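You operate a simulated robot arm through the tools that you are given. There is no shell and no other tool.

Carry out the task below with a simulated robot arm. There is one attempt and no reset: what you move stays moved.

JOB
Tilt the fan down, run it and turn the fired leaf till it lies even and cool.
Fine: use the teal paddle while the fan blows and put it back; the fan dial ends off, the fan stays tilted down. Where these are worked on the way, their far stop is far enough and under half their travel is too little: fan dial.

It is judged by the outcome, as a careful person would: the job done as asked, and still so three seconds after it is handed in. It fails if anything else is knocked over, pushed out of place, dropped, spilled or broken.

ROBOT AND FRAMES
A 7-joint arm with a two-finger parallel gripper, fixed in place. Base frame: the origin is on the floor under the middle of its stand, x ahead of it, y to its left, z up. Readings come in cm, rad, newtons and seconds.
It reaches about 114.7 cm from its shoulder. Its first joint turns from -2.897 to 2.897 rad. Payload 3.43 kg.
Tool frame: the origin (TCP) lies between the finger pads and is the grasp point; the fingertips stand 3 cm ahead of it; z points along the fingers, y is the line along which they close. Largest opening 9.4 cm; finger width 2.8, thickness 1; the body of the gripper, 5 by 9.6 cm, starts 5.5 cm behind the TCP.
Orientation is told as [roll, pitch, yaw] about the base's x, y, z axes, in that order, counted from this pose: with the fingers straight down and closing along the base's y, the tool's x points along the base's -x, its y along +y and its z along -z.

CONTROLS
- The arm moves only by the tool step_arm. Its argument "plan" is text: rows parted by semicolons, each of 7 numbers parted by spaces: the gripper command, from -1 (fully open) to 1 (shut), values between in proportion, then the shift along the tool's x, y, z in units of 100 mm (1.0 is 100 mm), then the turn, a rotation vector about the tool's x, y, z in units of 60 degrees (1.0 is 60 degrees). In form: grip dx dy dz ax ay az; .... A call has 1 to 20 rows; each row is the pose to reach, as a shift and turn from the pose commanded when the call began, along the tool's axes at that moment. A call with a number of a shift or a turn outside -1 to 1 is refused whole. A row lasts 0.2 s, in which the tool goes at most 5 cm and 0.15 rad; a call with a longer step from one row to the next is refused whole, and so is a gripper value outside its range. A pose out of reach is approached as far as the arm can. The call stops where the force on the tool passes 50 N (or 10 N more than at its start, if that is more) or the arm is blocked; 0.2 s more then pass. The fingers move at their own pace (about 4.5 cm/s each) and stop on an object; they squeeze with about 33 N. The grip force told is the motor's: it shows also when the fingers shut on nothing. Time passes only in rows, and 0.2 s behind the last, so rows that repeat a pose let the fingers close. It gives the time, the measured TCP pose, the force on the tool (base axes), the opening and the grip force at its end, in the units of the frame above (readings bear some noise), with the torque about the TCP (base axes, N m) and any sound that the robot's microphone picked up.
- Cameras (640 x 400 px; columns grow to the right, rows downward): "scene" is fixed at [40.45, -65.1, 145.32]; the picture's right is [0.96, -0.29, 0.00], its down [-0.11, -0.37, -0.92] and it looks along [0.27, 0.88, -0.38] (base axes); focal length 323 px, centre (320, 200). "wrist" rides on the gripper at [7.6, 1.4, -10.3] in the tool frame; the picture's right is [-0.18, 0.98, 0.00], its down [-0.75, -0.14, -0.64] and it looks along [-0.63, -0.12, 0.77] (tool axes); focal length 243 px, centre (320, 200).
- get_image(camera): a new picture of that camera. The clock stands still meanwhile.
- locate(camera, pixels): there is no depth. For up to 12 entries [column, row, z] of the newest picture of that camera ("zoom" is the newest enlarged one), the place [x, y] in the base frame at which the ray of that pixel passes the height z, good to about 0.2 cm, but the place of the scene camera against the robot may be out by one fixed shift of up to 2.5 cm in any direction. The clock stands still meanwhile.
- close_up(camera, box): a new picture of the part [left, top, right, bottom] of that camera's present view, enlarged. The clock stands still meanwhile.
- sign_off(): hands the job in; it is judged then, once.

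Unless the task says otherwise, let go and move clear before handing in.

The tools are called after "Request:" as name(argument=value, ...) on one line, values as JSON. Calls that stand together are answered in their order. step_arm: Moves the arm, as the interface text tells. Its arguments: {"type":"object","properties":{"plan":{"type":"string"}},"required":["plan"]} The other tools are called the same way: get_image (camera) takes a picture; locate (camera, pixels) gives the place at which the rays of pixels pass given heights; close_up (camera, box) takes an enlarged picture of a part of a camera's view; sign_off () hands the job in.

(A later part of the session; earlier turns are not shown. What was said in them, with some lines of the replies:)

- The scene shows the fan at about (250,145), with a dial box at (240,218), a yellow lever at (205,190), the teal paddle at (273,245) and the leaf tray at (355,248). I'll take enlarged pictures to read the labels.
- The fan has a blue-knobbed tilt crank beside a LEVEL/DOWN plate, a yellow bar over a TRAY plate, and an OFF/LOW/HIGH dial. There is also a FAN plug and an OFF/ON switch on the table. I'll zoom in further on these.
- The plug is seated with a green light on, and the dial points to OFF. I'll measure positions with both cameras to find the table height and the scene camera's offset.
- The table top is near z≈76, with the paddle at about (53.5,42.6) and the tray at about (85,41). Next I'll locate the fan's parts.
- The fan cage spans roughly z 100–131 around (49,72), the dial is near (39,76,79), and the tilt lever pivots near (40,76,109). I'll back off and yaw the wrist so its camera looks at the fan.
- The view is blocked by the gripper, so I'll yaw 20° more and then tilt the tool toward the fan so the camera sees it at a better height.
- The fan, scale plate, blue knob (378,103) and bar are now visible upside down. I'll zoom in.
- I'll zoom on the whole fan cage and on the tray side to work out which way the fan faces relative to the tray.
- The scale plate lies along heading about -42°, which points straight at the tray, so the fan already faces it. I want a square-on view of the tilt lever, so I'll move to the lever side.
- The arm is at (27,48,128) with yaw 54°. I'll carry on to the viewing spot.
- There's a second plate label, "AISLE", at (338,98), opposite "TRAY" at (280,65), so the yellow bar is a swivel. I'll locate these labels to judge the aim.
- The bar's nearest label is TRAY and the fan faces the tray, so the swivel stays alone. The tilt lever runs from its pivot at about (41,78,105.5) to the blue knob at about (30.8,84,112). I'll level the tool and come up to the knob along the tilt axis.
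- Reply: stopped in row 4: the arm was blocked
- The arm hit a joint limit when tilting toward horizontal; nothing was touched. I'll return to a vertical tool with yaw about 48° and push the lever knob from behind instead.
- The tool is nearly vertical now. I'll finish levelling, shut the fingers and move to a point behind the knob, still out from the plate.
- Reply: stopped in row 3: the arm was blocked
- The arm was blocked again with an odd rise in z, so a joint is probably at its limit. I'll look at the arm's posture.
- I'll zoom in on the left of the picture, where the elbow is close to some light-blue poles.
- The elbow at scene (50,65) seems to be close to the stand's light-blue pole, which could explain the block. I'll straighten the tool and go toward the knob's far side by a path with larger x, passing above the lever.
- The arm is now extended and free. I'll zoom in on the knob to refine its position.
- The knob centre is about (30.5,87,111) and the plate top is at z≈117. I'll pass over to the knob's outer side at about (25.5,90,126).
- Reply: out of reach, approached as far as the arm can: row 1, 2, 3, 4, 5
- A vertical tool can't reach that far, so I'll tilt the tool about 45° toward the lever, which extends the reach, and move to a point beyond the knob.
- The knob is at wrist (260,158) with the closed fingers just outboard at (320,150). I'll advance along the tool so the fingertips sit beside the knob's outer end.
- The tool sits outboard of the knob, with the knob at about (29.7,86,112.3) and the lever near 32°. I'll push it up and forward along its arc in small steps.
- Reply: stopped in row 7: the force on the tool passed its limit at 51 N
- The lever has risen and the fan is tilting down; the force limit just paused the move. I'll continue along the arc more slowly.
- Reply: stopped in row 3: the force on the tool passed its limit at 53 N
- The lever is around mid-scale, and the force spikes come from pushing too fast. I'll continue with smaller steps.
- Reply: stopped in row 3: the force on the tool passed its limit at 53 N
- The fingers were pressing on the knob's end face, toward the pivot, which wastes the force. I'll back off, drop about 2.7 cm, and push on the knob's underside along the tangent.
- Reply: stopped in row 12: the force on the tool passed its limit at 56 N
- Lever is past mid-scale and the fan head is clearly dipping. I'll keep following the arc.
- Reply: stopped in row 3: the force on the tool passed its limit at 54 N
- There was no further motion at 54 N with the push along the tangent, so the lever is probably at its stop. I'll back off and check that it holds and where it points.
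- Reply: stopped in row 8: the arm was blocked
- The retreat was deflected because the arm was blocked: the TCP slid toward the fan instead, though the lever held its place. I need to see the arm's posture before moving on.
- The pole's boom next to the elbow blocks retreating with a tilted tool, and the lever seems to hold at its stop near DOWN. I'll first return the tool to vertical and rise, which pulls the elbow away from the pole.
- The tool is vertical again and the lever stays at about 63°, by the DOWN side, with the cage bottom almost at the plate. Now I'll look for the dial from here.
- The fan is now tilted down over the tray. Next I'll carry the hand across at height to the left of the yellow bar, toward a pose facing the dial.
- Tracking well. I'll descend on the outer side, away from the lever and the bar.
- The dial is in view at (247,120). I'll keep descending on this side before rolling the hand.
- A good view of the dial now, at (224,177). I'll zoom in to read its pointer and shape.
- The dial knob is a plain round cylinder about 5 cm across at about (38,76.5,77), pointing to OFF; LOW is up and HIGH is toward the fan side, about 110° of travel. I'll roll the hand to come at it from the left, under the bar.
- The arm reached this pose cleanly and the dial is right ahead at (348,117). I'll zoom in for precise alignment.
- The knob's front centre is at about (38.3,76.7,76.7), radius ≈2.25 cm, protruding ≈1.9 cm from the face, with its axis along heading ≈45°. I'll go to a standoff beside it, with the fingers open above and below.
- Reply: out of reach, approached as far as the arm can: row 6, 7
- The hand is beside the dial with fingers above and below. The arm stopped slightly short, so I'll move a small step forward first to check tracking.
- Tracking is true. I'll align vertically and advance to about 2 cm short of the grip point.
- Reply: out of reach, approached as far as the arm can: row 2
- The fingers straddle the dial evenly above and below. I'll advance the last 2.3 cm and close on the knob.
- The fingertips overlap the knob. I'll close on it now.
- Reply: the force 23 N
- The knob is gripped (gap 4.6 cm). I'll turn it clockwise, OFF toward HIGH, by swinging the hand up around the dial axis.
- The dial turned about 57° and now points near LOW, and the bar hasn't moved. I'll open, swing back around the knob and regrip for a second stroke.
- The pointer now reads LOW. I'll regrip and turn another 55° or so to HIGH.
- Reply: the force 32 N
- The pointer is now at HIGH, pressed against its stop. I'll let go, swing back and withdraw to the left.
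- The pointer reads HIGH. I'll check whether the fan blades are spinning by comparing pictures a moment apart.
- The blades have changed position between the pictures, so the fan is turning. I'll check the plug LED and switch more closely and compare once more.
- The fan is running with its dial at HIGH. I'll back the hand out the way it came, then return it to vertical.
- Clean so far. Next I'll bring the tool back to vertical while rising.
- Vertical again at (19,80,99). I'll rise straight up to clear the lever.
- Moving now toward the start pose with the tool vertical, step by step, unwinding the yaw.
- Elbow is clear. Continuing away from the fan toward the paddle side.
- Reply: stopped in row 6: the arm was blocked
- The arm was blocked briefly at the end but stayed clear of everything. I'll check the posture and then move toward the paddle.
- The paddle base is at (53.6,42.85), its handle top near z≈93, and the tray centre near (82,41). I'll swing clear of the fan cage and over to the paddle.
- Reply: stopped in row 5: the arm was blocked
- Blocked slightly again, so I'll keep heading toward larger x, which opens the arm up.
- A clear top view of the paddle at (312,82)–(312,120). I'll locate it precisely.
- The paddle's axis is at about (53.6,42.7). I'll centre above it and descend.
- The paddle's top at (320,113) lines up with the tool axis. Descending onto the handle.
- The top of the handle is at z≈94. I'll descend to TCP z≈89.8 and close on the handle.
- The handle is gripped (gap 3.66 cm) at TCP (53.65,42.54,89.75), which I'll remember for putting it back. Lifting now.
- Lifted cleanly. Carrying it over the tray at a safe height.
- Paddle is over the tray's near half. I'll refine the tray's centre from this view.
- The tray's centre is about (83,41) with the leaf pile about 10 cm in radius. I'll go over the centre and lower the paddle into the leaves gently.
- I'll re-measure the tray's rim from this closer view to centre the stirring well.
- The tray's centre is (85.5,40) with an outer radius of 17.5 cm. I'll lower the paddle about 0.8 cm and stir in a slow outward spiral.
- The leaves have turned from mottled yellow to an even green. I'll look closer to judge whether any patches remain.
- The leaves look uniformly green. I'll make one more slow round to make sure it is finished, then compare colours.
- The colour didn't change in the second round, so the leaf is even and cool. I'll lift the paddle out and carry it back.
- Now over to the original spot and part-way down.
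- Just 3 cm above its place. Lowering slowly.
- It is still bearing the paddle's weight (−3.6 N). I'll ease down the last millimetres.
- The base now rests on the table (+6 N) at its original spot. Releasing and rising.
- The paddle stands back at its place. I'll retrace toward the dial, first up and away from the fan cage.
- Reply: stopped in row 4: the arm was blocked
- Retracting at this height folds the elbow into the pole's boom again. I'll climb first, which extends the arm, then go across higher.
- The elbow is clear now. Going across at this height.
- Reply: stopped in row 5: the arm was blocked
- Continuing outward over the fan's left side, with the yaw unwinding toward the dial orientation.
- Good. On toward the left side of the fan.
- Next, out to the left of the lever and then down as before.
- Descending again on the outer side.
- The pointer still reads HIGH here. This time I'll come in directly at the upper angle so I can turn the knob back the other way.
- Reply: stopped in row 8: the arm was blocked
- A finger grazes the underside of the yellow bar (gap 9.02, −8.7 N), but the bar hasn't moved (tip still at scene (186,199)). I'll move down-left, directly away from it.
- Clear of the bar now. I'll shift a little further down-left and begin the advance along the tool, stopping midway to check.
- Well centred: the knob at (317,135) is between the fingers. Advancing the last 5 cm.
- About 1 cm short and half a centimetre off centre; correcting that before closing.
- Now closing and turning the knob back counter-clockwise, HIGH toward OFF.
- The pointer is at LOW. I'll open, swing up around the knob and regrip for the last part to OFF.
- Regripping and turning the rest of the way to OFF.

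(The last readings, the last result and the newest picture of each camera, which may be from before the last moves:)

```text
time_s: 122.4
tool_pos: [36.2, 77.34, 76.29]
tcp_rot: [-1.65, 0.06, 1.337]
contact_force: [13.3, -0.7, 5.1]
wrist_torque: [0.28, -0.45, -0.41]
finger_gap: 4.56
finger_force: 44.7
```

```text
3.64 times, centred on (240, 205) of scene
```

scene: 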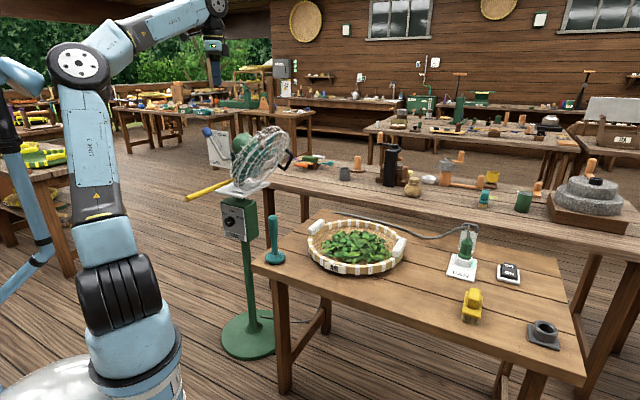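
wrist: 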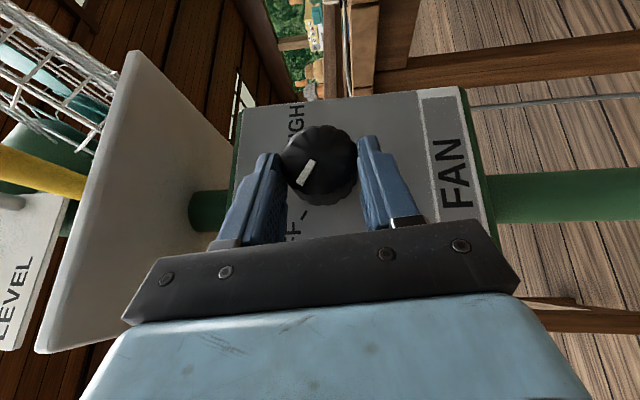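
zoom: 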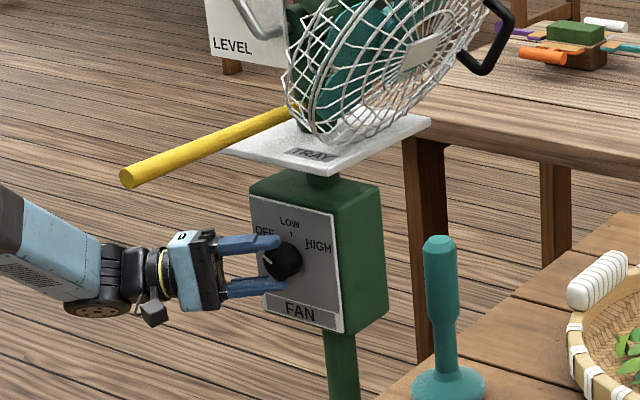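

The pointer matches the initial OFF view. I'll open and draw straight back.

Request:
step_arm(plan="-1 0 0 0 0 0 0; -1 0 0 0 0 0 0; -1 0 0 0 0 0 0; -1 0 0 0 0 0 0; -1 0 0 -0.2 0 0 0; -1 0 0 -0.45 0 0 0; -1 0 0 -0.7 0 0 0; -1 0 0 -0.95 0 0 0; -1 0 0 -0.95 0 0 0")

Request:
get_image(camera="wrist")

Request:
close_up(camera="scene", box=[180, 165, 290, 245])

Request:
close_up(camera="scene", box=[220, 110, 300, 190])

```text
time_s: 124.4
tool_pos: [27.79, 77.69, 76.91]
tcp_rot: [-1.649, 0.058, 1.34]
contact_force: [0.0, 0.8, -0.6]
wrist_torque: [0.03, -0.01, -0.03]
finger_gap: 9.4
finger_force: 0.1
out of reach, approached as far as the arm can: row 5, 6, 7, 8, 9
```

```text
taken
```

wrist: 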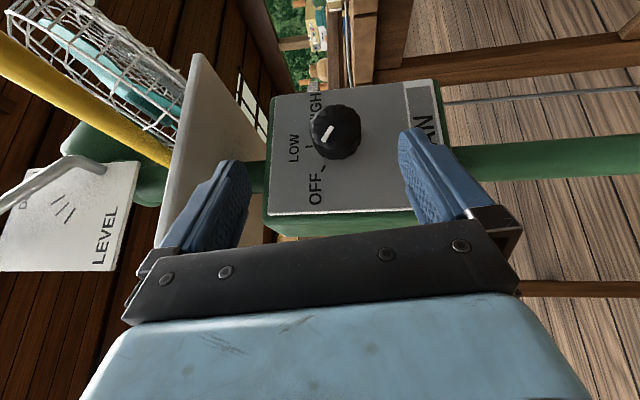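

```text
5.00 times, centred on (235, 205) of scene
```

zoom: 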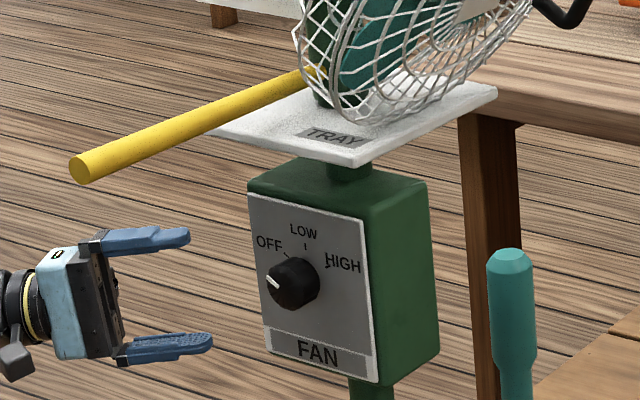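

```text
5.00 times, centred on (260, 150) of scene
```

zoom: 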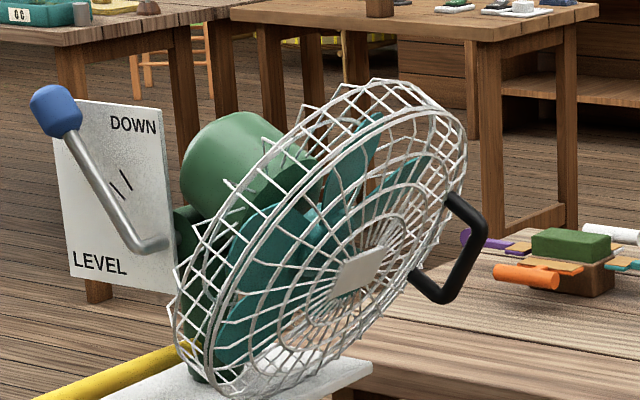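

The dial reads OFF exactly as at the start, the bar is in place and the lever still stands at DOWN. I'll draw the arm further clear and confirm the blades have stopped.

Request:
step_arm(plan="-1 0.02 -0.15 -0.06 -0.082 0.022 0.035; -1 0.04 -0.3 -0.12 -0.164 0.043 0.07; -1 0.055 -0.46 -0.19 -0.247 0.065 0.106; -1 0.075 -0.62 -0.25 -0.329 0.086 0.141; -1 0.09 -0.77 -0.31 -0.411 0.108 0.176; -1 0.11 -0.927 -0.377 -0.493 0.129 0.211; -1 0.11 -0.927 -0.377 -0.493 0.129 0.211")

Request:
close_up(camera="scene", box=[220, 110, 300, 190])

Request:
get_image(camera="scene")

```text
time_s: 126.0
tool_pos: [23.22, 78.13, 86.02]
tcp_rot: [-1.124, -0.134, 1.166]
contact_force: [0.8, -0.5, -0.9]
wrist_torque: [-0.02, 0.0, 0.0]
finger_gap: 9.4
finger_force: 0.1
```

```text
5.00 times, centred on (260, 150) of scene
```

zoom: 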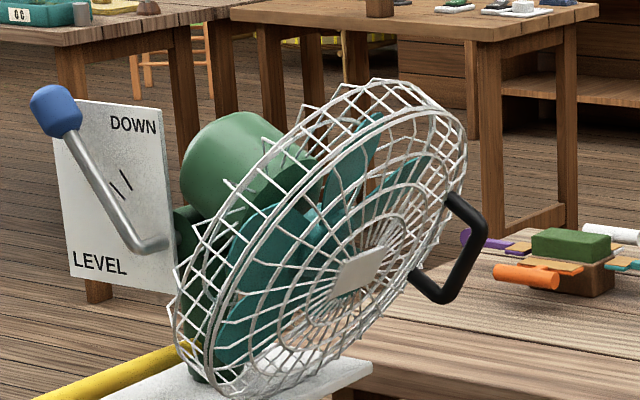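

```text
taken
```

scene: 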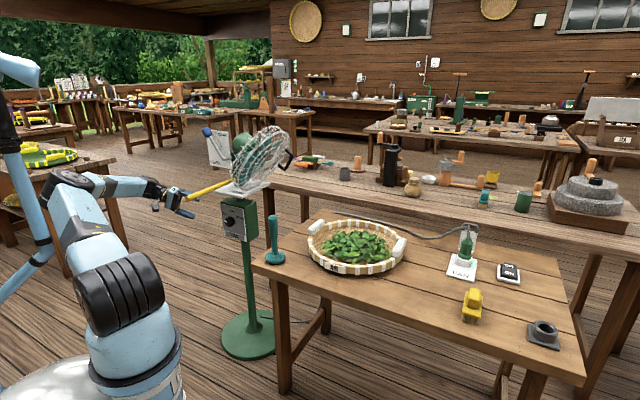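

The blades are identical in two pictures 1.6 s apart, so the fan has stopped. The dial is at OFF, the head is still tilted down, the leaf is an even green, and the paddle stands at its place at scene (273,245). The gripper is empty and clear of everything, so I'm handing in.

Request:
sign_off()

```text
The job is handed in.
```

The job is done and handed in. I don't have the verdict on it yet.

- **Fan tilt:** I pushed the tilt lever up until it would not move at 54 N. It stayed there, pointing towards DOWN, and the head is still tilted over the tray.
- **Fan dial:** I turned it from OFF to HIGH, and the blades were turning. At the end I turned it back to OFF, and two pictures 1.6 s apart show the blades stopped.
- **Leaf:** With the fan blowing, I stirred the tray with the teal paddle for two rounds. The leaf went from mottled yellow to an even green in the first round and did not change in the second, so I took it as even and cool.
- **Paddle:** It is standing back where it started, to within a couple of millimetres by the arm's readings.

On the way back to the dial, a finger brushed the underside of the fan's yellow swivel bar. The bar did not move in the pictures, and the fan still faces the tray. Several moves were also blocked, apparently by the arm's elbow meeting the pole beside the robot. I saw nothing else moved or knocked over.
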